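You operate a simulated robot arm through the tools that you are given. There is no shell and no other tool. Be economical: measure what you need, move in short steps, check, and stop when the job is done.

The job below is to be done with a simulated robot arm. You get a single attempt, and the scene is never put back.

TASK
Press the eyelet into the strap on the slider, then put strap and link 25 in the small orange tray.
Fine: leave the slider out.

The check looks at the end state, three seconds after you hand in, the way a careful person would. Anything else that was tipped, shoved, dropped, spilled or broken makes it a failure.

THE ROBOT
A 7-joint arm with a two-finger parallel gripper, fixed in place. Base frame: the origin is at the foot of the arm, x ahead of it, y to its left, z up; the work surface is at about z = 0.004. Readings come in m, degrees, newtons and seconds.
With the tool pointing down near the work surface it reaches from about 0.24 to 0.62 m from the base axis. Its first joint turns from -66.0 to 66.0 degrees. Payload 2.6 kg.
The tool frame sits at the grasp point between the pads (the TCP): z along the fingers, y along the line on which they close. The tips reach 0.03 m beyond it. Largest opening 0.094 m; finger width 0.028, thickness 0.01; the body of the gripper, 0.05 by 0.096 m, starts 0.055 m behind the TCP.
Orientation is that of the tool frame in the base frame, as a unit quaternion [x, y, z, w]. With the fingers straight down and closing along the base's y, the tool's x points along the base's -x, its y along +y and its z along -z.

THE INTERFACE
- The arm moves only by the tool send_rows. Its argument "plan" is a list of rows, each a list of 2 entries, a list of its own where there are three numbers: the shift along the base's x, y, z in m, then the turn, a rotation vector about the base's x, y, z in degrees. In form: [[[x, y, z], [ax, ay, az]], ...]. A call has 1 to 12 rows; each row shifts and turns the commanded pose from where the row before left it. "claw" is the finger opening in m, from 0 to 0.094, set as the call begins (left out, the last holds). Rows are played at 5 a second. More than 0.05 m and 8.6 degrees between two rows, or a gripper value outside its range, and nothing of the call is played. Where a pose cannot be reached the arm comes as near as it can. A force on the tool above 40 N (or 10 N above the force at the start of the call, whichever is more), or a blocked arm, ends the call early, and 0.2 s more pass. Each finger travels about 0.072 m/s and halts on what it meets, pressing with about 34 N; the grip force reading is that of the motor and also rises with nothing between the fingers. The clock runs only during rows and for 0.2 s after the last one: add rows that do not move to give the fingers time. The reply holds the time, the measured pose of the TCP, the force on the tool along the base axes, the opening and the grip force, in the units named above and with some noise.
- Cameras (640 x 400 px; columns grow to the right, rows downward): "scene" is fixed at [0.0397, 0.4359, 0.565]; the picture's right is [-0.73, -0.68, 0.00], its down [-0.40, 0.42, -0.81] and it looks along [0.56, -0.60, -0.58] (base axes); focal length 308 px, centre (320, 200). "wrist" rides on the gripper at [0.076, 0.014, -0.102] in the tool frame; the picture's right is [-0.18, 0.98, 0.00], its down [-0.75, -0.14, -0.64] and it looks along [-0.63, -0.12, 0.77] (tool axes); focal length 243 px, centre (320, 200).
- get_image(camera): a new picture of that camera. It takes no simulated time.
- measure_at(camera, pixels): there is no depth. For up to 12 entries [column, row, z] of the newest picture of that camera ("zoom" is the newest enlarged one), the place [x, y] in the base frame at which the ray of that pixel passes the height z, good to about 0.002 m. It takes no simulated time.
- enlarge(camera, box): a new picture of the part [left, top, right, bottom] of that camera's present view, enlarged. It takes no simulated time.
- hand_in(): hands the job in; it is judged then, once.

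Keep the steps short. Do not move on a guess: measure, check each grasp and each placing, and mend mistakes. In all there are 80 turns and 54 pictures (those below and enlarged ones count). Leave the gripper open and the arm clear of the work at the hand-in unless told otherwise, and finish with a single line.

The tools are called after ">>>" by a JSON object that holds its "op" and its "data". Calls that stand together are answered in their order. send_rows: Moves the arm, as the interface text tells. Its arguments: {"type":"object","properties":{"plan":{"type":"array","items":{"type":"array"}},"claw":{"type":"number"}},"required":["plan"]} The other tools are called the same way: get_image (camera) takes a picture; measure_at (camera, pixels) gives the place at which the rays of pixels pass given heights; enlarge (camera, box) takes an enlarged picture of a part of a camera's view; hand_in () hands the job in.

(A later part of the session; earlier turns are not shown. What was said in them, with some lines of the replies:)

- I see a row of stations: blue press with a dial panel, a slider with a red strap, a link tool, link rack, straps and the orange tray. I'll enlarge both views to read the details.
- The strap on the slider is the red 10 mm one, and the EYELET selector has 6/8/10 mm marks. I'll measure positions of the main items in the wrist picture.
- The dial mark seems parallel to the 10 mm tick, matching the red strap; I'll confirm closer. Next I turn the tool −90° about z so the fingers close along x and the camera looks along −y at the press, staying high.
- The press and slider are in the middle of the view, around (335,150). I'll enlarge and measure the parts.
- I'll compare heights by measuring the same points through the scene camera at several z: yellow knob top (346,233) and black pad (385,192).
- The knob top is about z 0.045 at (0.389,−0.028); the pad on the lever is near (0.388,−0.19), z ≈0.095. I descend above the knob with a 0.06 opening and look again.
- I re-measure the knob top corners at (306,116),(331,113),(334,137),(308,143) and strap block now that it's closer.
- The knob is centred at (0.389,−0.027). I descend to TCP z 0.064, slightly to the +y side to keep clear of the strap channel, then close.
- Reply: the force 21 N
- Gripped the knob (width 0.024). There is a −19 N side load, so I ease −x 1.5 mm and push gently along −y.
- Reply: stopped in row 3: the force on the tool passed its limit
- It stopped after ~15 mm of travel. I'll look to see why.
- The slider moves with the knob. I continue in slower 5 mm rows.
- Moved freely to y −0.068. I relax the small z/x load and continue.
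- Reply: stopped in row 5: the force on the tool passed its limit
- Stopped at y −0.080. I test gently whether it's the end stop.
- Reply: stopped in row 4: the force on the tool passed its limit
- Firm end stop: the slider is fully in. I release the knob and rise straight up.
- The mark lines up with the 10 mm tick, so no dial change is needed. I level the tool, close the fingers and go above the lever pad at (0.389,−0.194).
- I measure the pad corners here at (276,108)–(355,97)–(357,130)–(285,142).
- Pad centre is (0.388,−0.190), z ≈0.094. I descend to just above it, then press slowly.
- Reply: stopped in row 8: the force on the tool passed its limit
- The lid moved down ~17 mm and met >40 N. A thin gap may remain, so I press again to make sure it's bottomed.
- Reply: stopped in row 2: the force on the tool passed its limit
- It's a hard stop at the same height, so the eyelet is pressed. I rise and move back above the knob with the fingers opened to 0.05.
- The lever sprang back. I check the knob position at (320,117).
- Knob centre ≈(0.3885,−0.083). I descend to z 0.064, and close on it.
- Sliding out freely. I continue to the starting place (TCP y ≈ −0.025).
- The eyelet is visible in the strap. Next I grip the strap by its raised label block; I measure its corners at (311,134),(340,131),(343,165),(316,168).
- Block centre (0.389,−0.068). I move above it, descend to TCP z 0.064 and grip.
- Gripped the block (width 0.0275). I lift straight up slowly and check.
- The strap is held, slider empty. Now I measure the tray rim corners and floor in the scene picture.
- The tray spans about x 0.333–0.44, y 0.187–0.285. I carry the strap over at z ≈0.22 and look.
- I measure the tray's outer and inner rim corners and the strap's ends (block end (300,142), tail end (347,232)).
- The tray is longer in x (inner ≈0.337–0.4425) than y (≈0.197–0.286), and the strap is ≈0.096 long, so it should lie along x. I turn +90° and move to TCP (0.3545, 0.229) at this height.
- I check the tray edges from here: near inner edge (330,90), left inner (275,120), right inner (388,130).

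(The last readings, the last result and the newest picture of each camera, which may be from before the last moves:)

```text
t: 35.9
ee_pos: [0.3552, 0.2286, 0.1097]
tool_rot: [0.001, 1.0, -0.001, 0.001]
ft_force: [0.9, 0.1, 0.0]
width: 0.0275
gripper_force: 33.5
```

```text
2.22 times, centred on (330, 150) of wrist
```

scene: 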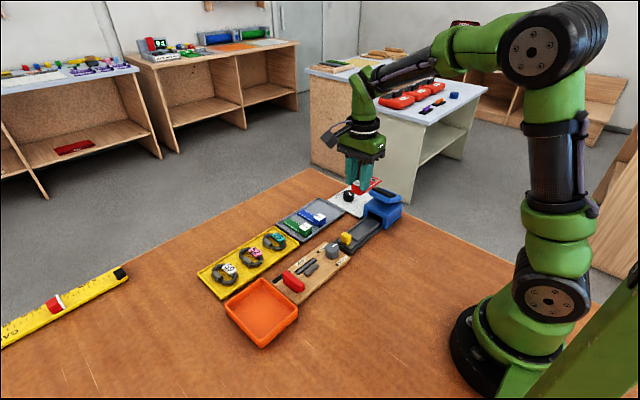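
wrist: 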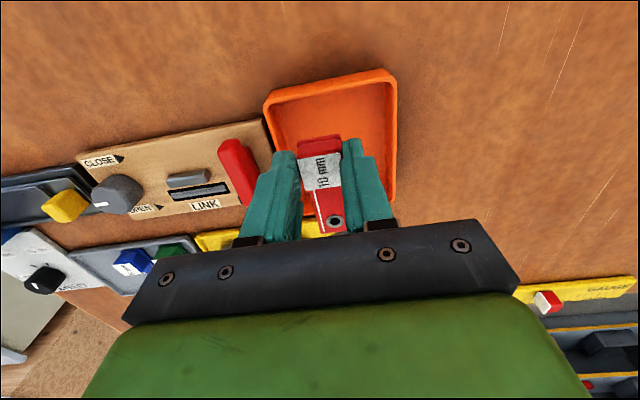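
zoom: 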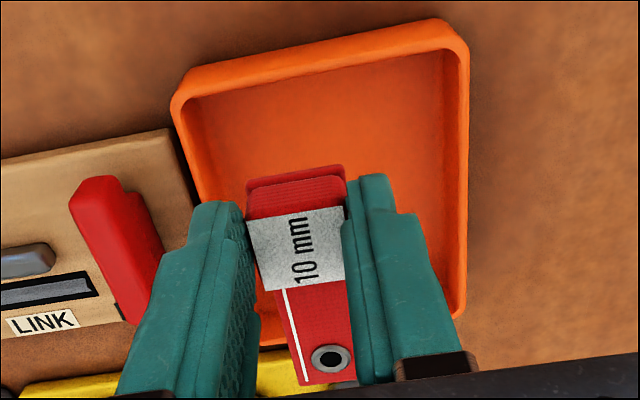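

Inner x is ≈0.334–0.4435, so the strap fits with ~4 mm to spare on each end. I shift −1 mm in x and descend gently to z ≈0.055, watching force.

>>> {"op": "send_rows", "data": {"plan": [[[-0.001, 0.001, -0.02], [0, 0, 0]], [[0, 0, -0.015], [0, 0, 0]], [[0, 0, -0.01], [0, 0, 0]], [[0, 0, -0.005], [0, 0, 0]], [[0, 0, -0.003], [0, 0, 0]], [[0, 0, 0], [0, 0, 0]]]}}

>>> {"op": "enlarge", "data": {"camera": "scene", "box": [200, 230, 320, 355]}}

```text
t: 37.2
ee_pos: [0.3529, 0.2303, 0.0564]
tool_rot: [0.001, 1.0, 0.0, 0.0]
ft_force: [-0.6, 0.6, -0.6]
width: 0.0277
gripper_force: 34.0
```

```text
3.20 times, centred on (260, 292) of scene
```

zoom: 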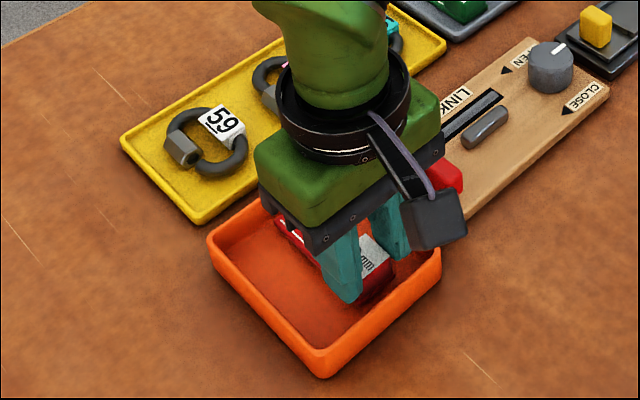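

No contact yet; it's inside the rim. I go down 2 mm at a time.

>>> {"op": "send_rows", "data": {"plan": [[[0, 0, -0.002], [0, 0, 0]], [[0, 0, -0.002], [0, 0, 0]], [[0, 0, 0], [0, 0, 0]]]}}

>>> {"op": "send_rows", "data": {"plan": [[[0, 0, -0.002], [0, 0, 0]], [[0, 0, -0.002], [0, 0, 0]], [[0, 0, 0], [0, 0, 0]]]}}

```text
t: 38.0
ee_pos: [0.3533, 0.2296, 0.0509]
tool_rot: [0.001, 1.0, 0.0, 0.001]
ft_force: [-0.4, 0.3, 0.3]
width: 0.0278
gripper_force: 34.1
```

```text
t: 38.8
ee_pos: [0.3537, 0.2304, 0.0516]
tool_rot: [0.002, 1.0, 0.001, 0.001]
ft_force: [-1.2, -1.6, 5.8]
width: 0.0281
gripper_force: 34.2
stopped in row 3: the force on the tool passed its limit (the readings are from after the stop); the commanded pose is now the measured one
```

The strap has touched the tray floor. I open to 0.04 and rise.

>>> {"op": "send_rows", "data": {"plan": [[[0, 0, 0], [0, 0, 0]], [[0, 0, 0], [0, 0, 0]], [[0, 0, 0.005], [0, 0, 0]], [[0, 0, 0.02], [0, 0, 0]], [[0, 0, 0.04], [0, 0, 0]], [[0, 0, 0.05], [0, 0, 0]], [[0, -0.04, 0.04], [0, 0, 0]], [[0, -0.05, 0], [0, 0, 0]], [[0, -0.05, 0], [0, 0, 0]], [[0.04, 0, 0], [0, 0, 0]], [[0.04, 0, 0], [0, 0, 0]], [[0, 0, 0], [0, 0, 0]]], "claw": 0.038}}

>>> {"op": "get_image", "data": {"camera": "wrist"}}

>>> {"op": "enlarge", "data": {"camera": "scene", "box": [190, 220, 320, 355]}}

```text
refused: row 7 steps farther than a row can; nothing moved
```

```text
13 pictures are left
```

wrist: 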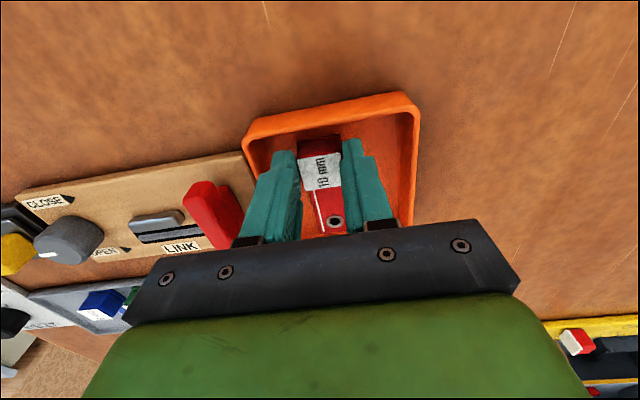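

```text
2.96 times, centred on (255, 288) of scene
```

zoom: 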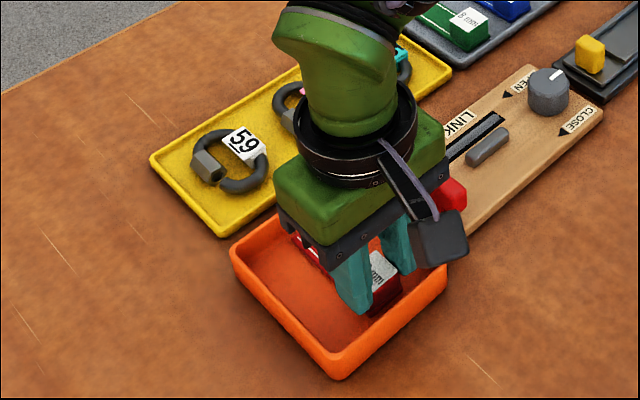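

The last call was refused (one row too long). I repeat it with shorter rows: release, rise, then move to look at link 25.

>>> {"op": "send_rows", "data": {"plan": [[[0, 0, 0], [0, 0, 0]], [[0, 0, 0], [0, 0, 0]], [[0, 0, 0.005], [0, 0, 0]], [[0, 0, 0.02], [0, 0, 0]], [[0, 0, 0.04], [0, 0, 0]], [[0, 0, 0.049], [0, 0, 0]], [[0, 0, 0.049], [0, 0, 0]], [[0, -0.048, 0], [0, 0, 0]], [[0, -0.048, 0], [0, 0, 0]], [[0, -0.042, 0], [0, 0, 0]], [[0.045, 0, 0], [0, 0, 0]], [[0, 0, 0], [0, 0, 0]]], "claw": 0.038}}

>>> {"op": "get_image", "data": {"camera": "wrist"}}

>>> {"op": "enlarge", "data": {"camera": "scene", "box": [190, 220, 320, 355]}}

```text
t: 41.4
ee_pos: [0.4004, 0.0928, 0.213]
tool_rot: [0.002, 1.0, 0.001, 0.001]
ft_force: [-0.1, 0.3, -0.2]
width: 0.0377
gripper_force: 0.1
```

```text
11 pictures are left
```

wrist: 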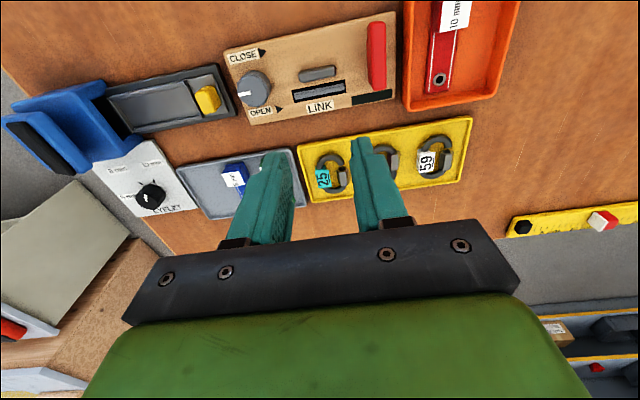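

```text
2.96 times, centred on (255, 288) of scene
```

zoom: 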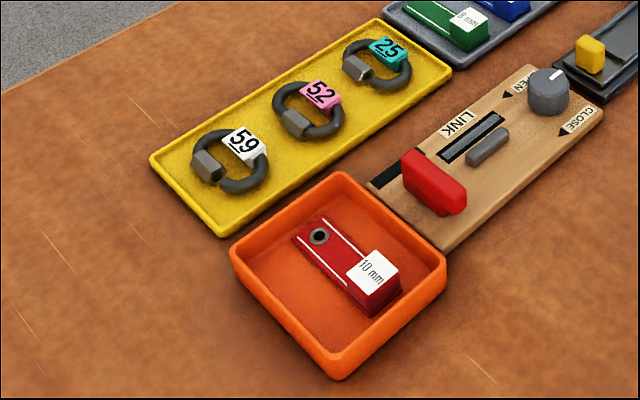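

The strap lies flat in the tray. Now link 25 at about (330,175): I enlarge and measure it.

>>> {"op": "enlarge", "data": {"camera": "wrist", "box": [290, 125, 390, 210]}}

>>> {"op": "enlarge", "data": {"camera": "scene", "box": [250, 220, 310, 265]}}

```text
4.71 times, centred on (340, 168) of wrist
```

zoom: 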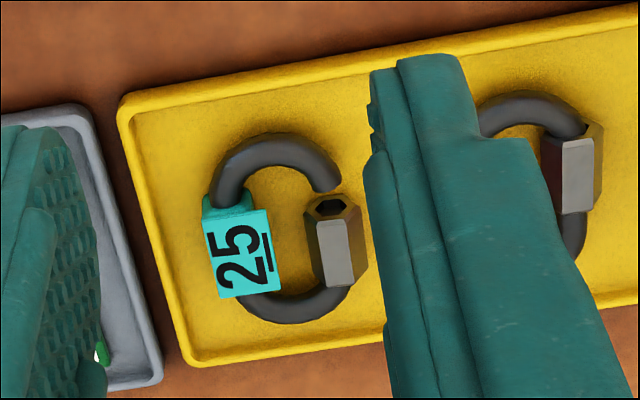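

```text
8.89 times, centred on (280, 242) of scene
```

zoom: 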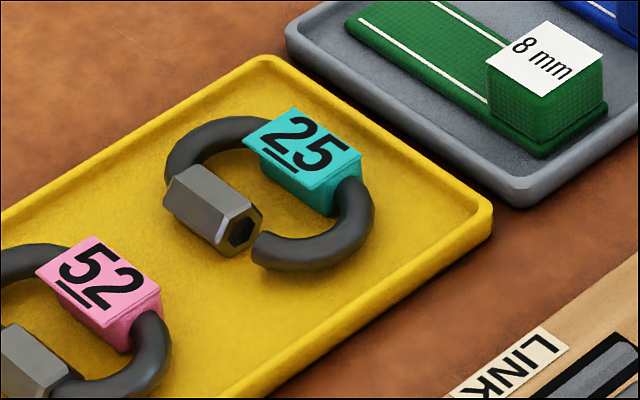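

I measure the tag, nut and neighbouring link 52's tag in the scene zoom at two heights, plus the same tag/nut in the wrist picture.

>>> {"op": "measure_at", "data": {"camera": "zoom", "pixels": [[304, 144, 0.025], [304, 144, 0.035], [245, 137, 0.03], [362, 153, 0.03], [288, 108, 0.03], [322, 180, 0.03], [213, 205, 0.025], [165, 190, 0.02], [90, 238, 0.03], [160, 290, 0.03], [37, 270, 0.03], [492, 210, 0.01]]}}

>>> {"op": "measure_at", "data": {"camera": "wrist", "pixels": [[323.7, 179.3, 0.025], [323.7, 179.3, 0.035], [315.2, 171.6, 0.03], [318.8, 188.8, 0.03], [329, 169.7, 0.03], [331.9, 186.7, 0.03], [341, 180.5, 0.025], [349, 178, 0.02], [298, 148, 0.01], [302, 202, 0.01]]}}

```text
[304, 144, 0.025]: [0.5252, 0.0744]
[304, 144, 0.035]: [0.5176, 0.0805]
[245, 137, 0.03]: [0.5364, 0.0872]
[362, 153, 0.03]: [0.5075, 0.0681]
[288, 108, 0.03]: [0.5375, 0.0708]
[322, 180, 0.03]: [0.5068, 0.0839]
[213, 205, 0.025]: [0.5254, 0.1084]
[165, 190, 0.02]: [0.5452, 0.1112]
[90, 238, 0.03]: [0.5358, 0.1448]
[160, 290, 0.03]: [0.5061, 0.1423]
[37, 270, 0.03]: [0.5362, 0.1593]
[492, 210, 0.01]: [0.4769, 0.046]
```

```text
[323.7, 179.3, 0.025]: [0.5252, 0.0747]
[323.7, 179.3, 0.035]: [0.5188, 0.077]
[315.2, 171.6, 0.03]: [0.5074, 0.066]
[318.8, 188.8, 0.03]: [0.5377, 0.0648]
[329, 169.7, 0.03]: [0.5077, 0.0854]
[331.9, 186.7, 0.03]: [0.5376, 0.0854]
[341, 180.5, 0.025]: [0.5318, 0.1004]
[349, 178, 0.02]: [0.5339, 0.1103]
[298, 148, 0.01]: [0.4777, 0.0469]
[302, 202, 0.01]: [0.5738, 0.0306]
```

Tag: x 0.507–0.537, y 0.066–0.085, top z ≈0.027; nut outer side y ≈0.112; link 52's tag only starts at 0.142. I'll grip across tag and nut, centre (0.522,0.0885), opening 0.056. First I go above it.

>>> {"op": "send_rows", "data": {"plan": [[[0.04, 0, 0], [0, 0, 0]], [[0.04, 0, 0], [0, 0, 0]], [[0.041, -0.004, 0], [0, 0, 0]], [[0, 0, -0.04], [0, 0, 0]], [[0, 0, -0.04], [0, 0, 0]], [[0, 0, -0.04], [0, 0, 0]], [[0, 0, 0], [0, 0, 0]]], "claw": 0.056}}

>>> {"op": "enlarge", "data": {"camera": "wrist", "box": [220, 70, 420, 240]}}

```text
t: 43.0
ee_pos: [0.5204, 0.0893, 0.0941]
tool_rot: [0.003, 1.0, 0.001, 0.001]
ft_force: [-0.3, 0.0, 1.0]
width: 0.0562
gripper_force: 0.1
```

```text
2.35 times, centred on (320, 155) of wrist
```

zoom: 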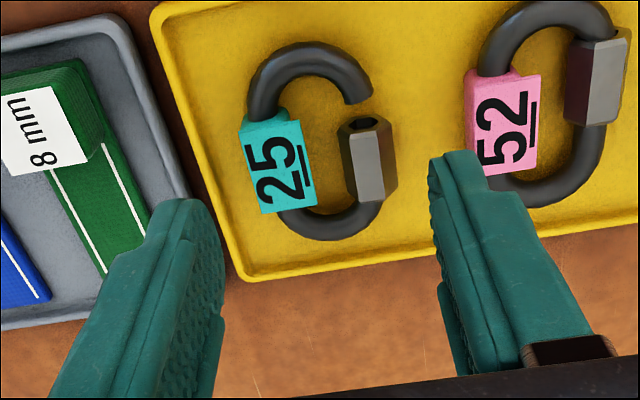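

I measure here for final alignment: tag left edge, nut right edge, rim inner edge, 52's tag left edge.

>>> {"op": "measure_at", "data": {"camera": "zoom", "pixels": [[239, 122, 0.027], [261, 213, 0.027], [302, 118, 0.027], [316, 206, 0.027], [397, 185, 0.018], [394, 125, 0.018], [202, 140, 0.012], [225, 225, 0.012], [466, 100, 0.02], [480, 165, 0.02]]}}

```text
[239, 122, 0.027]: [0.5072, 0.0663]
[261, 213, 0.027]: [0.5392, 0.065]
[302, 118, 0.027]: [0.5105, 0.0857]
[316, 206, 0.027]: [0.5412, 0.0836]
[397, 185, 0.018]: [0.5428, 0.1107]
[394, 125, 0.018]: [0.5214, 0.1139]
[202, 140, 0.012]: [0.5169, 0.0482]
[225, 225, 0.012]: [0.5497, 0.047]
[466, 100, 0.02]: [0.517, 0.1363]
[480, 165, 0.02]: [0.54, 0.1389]
```

All clearances are good (≥3 mm). I shift +5 mm in x and descend to TCP z ≈0.042.

>>> {"op": "send_rows", "data": {"plan": [[[0.005, 0, -0.02], [0, 0, 0]], [[0, 0, -0.015], [0, 0, 0]], [[0, 0, -0.01], [0, 0, 0]], [[0, 0, -0.005], [0, 0, 0]], [[0, 0, -0.002], [0, 0, 0]], [[0, 0, 0], [0, 0, 0]]]}}

>>> {"op": "send_rows", "data": {"plan": [[[0, 0, 0], [0, 0, 0]], [[0, 0, 0], [0, 0, 0]], [[0, 0, 0], [0, 0, 0]]], "claw": 0.03}}

>>> {"op": "enlarge", "data": {"camera": "wrist", "box": [220, 70, 420, 240]}}

```text
t: 44.4
ee_pos: [0.5242, 0.0884, 0.041]
tool_rot: [0.002, 1.0, 0.001, 0.001]
ft_force: [0.2, 0.1, 0.2]
width: 0.0561
gripper_force: 0.0
```

```text
t: 45.1
ee_pos: [0.5245, 0.0889, 0.0408]
tool_rot: [0.002, 1.0, 0.001, 0.0]
ft_force: [0.7, -1.1, 0.2]
width: 0.047
gripper_force: 33.8
```

```text
2.35 times, centred on (320, 155) of wrist
```

zoom: 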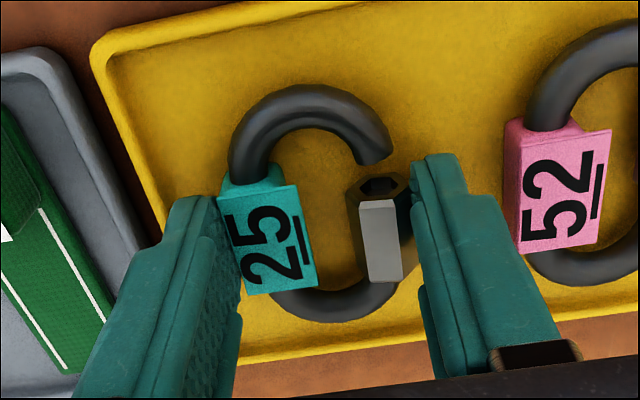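

Gripped firmly across tag and nut (0.047). I lift and check before carrying.

>>> {"op": "send_rows", "data": {"plan": [[[0, 0, 0.005], [0, 0, 0]], [[0, 0, 0.015], [0, 0, 0]], [[0, 0, 0.03], [0, 0, 0]], [[0, 0, 0.04], [0, 0, 0]], [[0, 0, 0.04], [0, 0, 0]], [[0, 0, 0], [0, 0, 0]]]}}

>>> {"op": "send_rows", "data": {"plan": [[[-0.025, 0.033, 0], [0, 0, 0]], [[-0.025, 0.033, 0], [0, 0, 0]], [[-0.025, 0.033, 0], [0, 0, 0]], [[-0.025, 0.033, 0], [0, 0, 0]], [[-0.0165, 0.0225, 0], [0, 0, 0]], [[0, 0, 0], [0, 0, 0]], [[0, 0, 0], [0, 0, 0]]]}}

>>> {"op": "get_image", "data": {"camera": "wrist"}}

```text
t: 46.5
ee_pos: [0.5237, 0.0877, 0.1725]
tool_rot: [0.002, 1.0, 0.001, 0.0]
ft_force: [0.5, 0.3, -0.9]
width: 0.0472
gripper_force: 34.5
```

```text
t: 48.1
ee_pos: [0.4078, 0.2429, 0.1711]
tool_rot: [0.003, 1.0, 0.001, 0.002]
ft_force: [0.1, -0.1, -0.7]
width: 0.0471
gripper_force: 34.5
```

```text
5 pictures are left
```

wrist: 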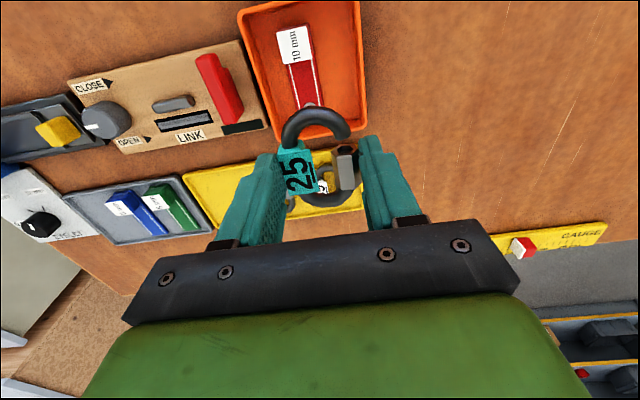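

Link 25 is held. I check the link's near and far ends at its current height, the strap block, and the tray edges.

>>> {"op": "measure_at", "data": {"camera": "wrist", "pixels": [[314, 105, 0.143], [330, 207, 0.143], [296, 64, 0.035], [278, 27, 0.035], [313, 62, 0.035], [318, 140, 0.027], [366, 110, 0.027], [363, 60, 0.027], [360, 128, 0.027], [262, 100, 0.027]]}}

>>> {"op": "enlarge", "data": {"camera": "wrist", "box": [225, 0, 385, 220]}}

```text
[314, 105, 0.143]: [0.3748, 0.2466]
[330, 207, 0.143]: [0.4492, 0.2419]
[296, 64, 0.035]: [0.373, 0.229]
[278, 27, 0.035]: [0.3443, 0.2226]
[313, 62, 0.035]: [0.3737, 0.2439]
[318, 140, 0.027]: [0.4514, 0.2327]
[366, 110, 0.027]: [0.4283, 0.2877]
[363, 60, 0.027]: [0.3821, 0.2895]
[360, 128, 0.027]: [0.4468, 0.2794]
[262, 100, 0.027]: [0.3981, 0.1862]
```

```text
1.82 times, centred on (305, 110) of wrist
```

zoom: 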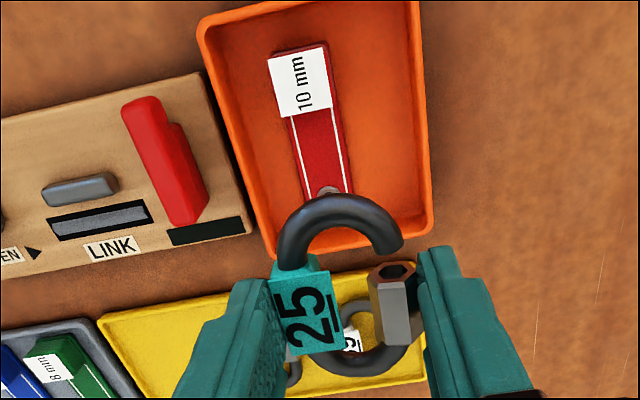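

The link is ~0.072 long and the strap block ends near x 0.373, so straight placing is tight. Turning it −15° about z lets its near end pass beside the block. I turn, set TCP (0.404,0.243) and lower to z 0.07.

>>> {"op": "send_rows", "data": {"plan": [[[-0.002, 0, 0], [0, 0, -7.5]], [[-0.002, 0, 0], [0, 0, -7.5]], [[0, 0, -0.04], [0, 0, 0]], [[0, 0, -0.035], [0, 0, 0]], [[0, 0, -0.026], [0, 0, 0]], [[0, 0, 0], [0, 0, 0]]]}}

>>> {"op": "enlarge", "data": {"camera": "wrist", "box": [215, 30, 415, 240]}}

```text
t: 49.5
ee_pos: [0.4043, 0.2435, 0.0714]
tool_rot: [0.133, 0.991, 0.001, 0.001]
ft_force: [-0.6, 0.0, -2.0]
width: 0.0471
gripper_force: 33.8
```

```text
1.90 times, centred on (315, 135) of wrist
```

zoom: 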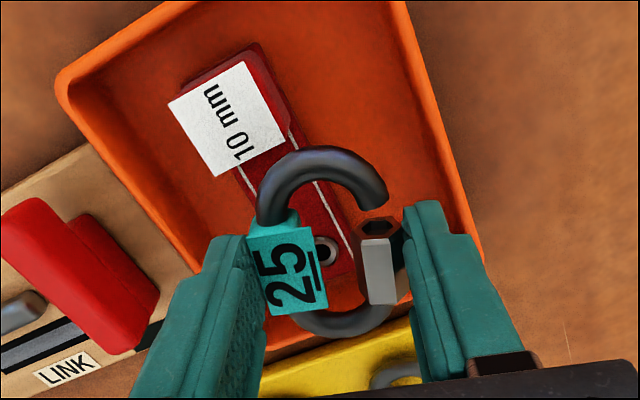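

Measuring the link ends, block corner and walls before the last centimetres.

>>> {"op": "measure_at", "data": {"camera": "zoom", "pixels": [[320, 147, 0.043], [265, 190, 0.043], [345, 337, 0.043], [285, 140, 0.03], [270, 165, 0.01], [462, 200, 0.027], [440, 240, 0.041], [340, 285, 0.012]]}}

```text
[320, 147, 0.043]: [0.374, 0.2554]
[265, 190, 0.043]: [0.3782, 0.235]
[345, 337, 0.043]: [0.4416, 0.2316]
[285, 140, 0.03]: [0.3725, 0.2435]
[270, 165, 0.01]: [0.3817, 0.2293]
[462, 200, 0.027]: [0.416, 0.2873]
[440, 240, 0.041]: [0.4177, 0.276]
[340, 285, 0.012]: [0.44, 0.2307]
```

It fits: near end 0.374 past the block corner 0.3725, far end 0.4416 inside the wall. I lower in small steps to contact.

>>> {"op": "send_rows", "data": {"plan": [[[0.0005, 0, -0.006], [0, 0, 0]], [[0, 0, -0.005], [0, 0, 0]], [[0, 0, -0.003], [0, 0, 0]], [[0, 0, -0.002], [0, 0, 0]], [[0, 0, -0.002], [0, 0, 0]], [[0, 0, 0], [0, 0, 0]]]}}

```text
t: 51.0
ee_pos: [0.4058, 0.2439, 0.0521]
tool_rot: [0.133, 0.991, 0.001, 0.001]
ft_force: [0.6, -0.3, -1.2]
width: 0.047
gripper_force: 33.7
```

>>> {"op": "send_rows", "data": {"plan": [[[0, 0, -0.0015], [0, 0, 0]], [[0, 0, -0.0015], [0, 0, 0]], [[0, 0, -0.0015], [0, 0, 0]], [[0, 0, 0], [0, 0, 0]]]}}

```text
t: 52.0
ee_pos: [0.4056, 0.2422, 0.0474]
tool_rot: [0.132, 0.991, 0.0, 0.001]
ft_force: [0.2, 0.2, -1.5]
width: 0.0471
gripper_force: 33.7
```

Still no contact; a little further.

>>> {"op": "send_rows", "data": {"plan": [[[0, 0, -0.0015], [0, 0, 0]], [[0, 0, -0.0015], [0, 0, 0]], [[0, 0, 0], [0, 0, 0]]]}}

```text
t: 52.8
ee_pos: [0.4061, 0.2433, 0.0456]
tool_rot: [0.133, 0.991, 0.002, 0.001]
ft_force: [-2.9, -2.4, 13.5]
width: 0.0472
gripper_force: 33.9
```

Contact (13.5 N up): the link is resting. I open slightly to 0.053 and rise straight up, then clear the view.

>>> {"op": "send_rows", "data": {"plan": [[[0, 0, 0], [0, 0, 0]], [[0, 0, 0], [0, 0, 0]], [[0, 0, 0.005], [0, 0, 0]], [[0, 0, 0.01], [0, 0, 0]], [[0, 0, 0.03], [0, 0, 0]], [[0, 0, 0.045], [0, 0, 0]], [[0, 0, 0.045], [0, 0, 0]], [[0, 0, 0.045], [0, 0, 0]], [[0, -0.045, 0], [0, 0, 0]], [[0, -0.045, 0], [0, 0, 0]], [[0, -0.045, 0], [0, 0, 0]], [[0, 0, 0], [0, 0, 0]]], "claw": 0.053}}

>>> {"op": "enlarge", "data": {"camera": "scene", "box": [190, 160, 420, 350]}}

```text
t: 55.4
ee_pos: [0.4058, 0.1091, 0.2238]
tool_rot: [0.132, 0.991, 0.001, 0.002]
ft_force: [-0.1, -0.6, -0.5]
width: 0.053
gripper_force: 0.0
```

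```text
2.11 times, centred on (305, 255) of scene
```

zoom: 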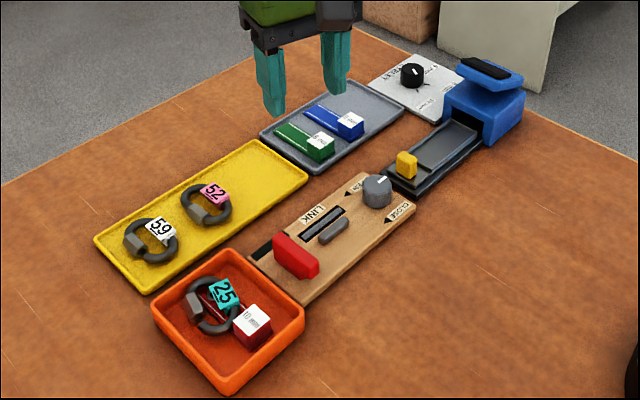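

Strap and link 25 both lie inside the tray, and everything else is where it was. I open the gripper fully, high above the bench, and hand in.

>>> {"op": "send_rows", "data": {"plan": [[[0, 0, 0.03], [0, 0, 0]], [[0, 0, 0.03], [0, 0, 0]], [[0, 0, 0], [0, 0, 0]]], "claw": 0.09}}

>>> {"op": "hand_in", "data": {}}

```text
t: 56.1
ee_pos: [0.4049, 0.1086, 0.2857]
tool_rot: [0.132, 0.991, 0.002, 0.0]
ft_force: [0.7, 0.2, -0.5]
width: 0.0901
gripper_force: 0.1
```

```text
The job is handed in.
```

The 10 mm eyelet is pressed into the red strap, the strap and link 25 are in the small orange tray, and the slider is left out.
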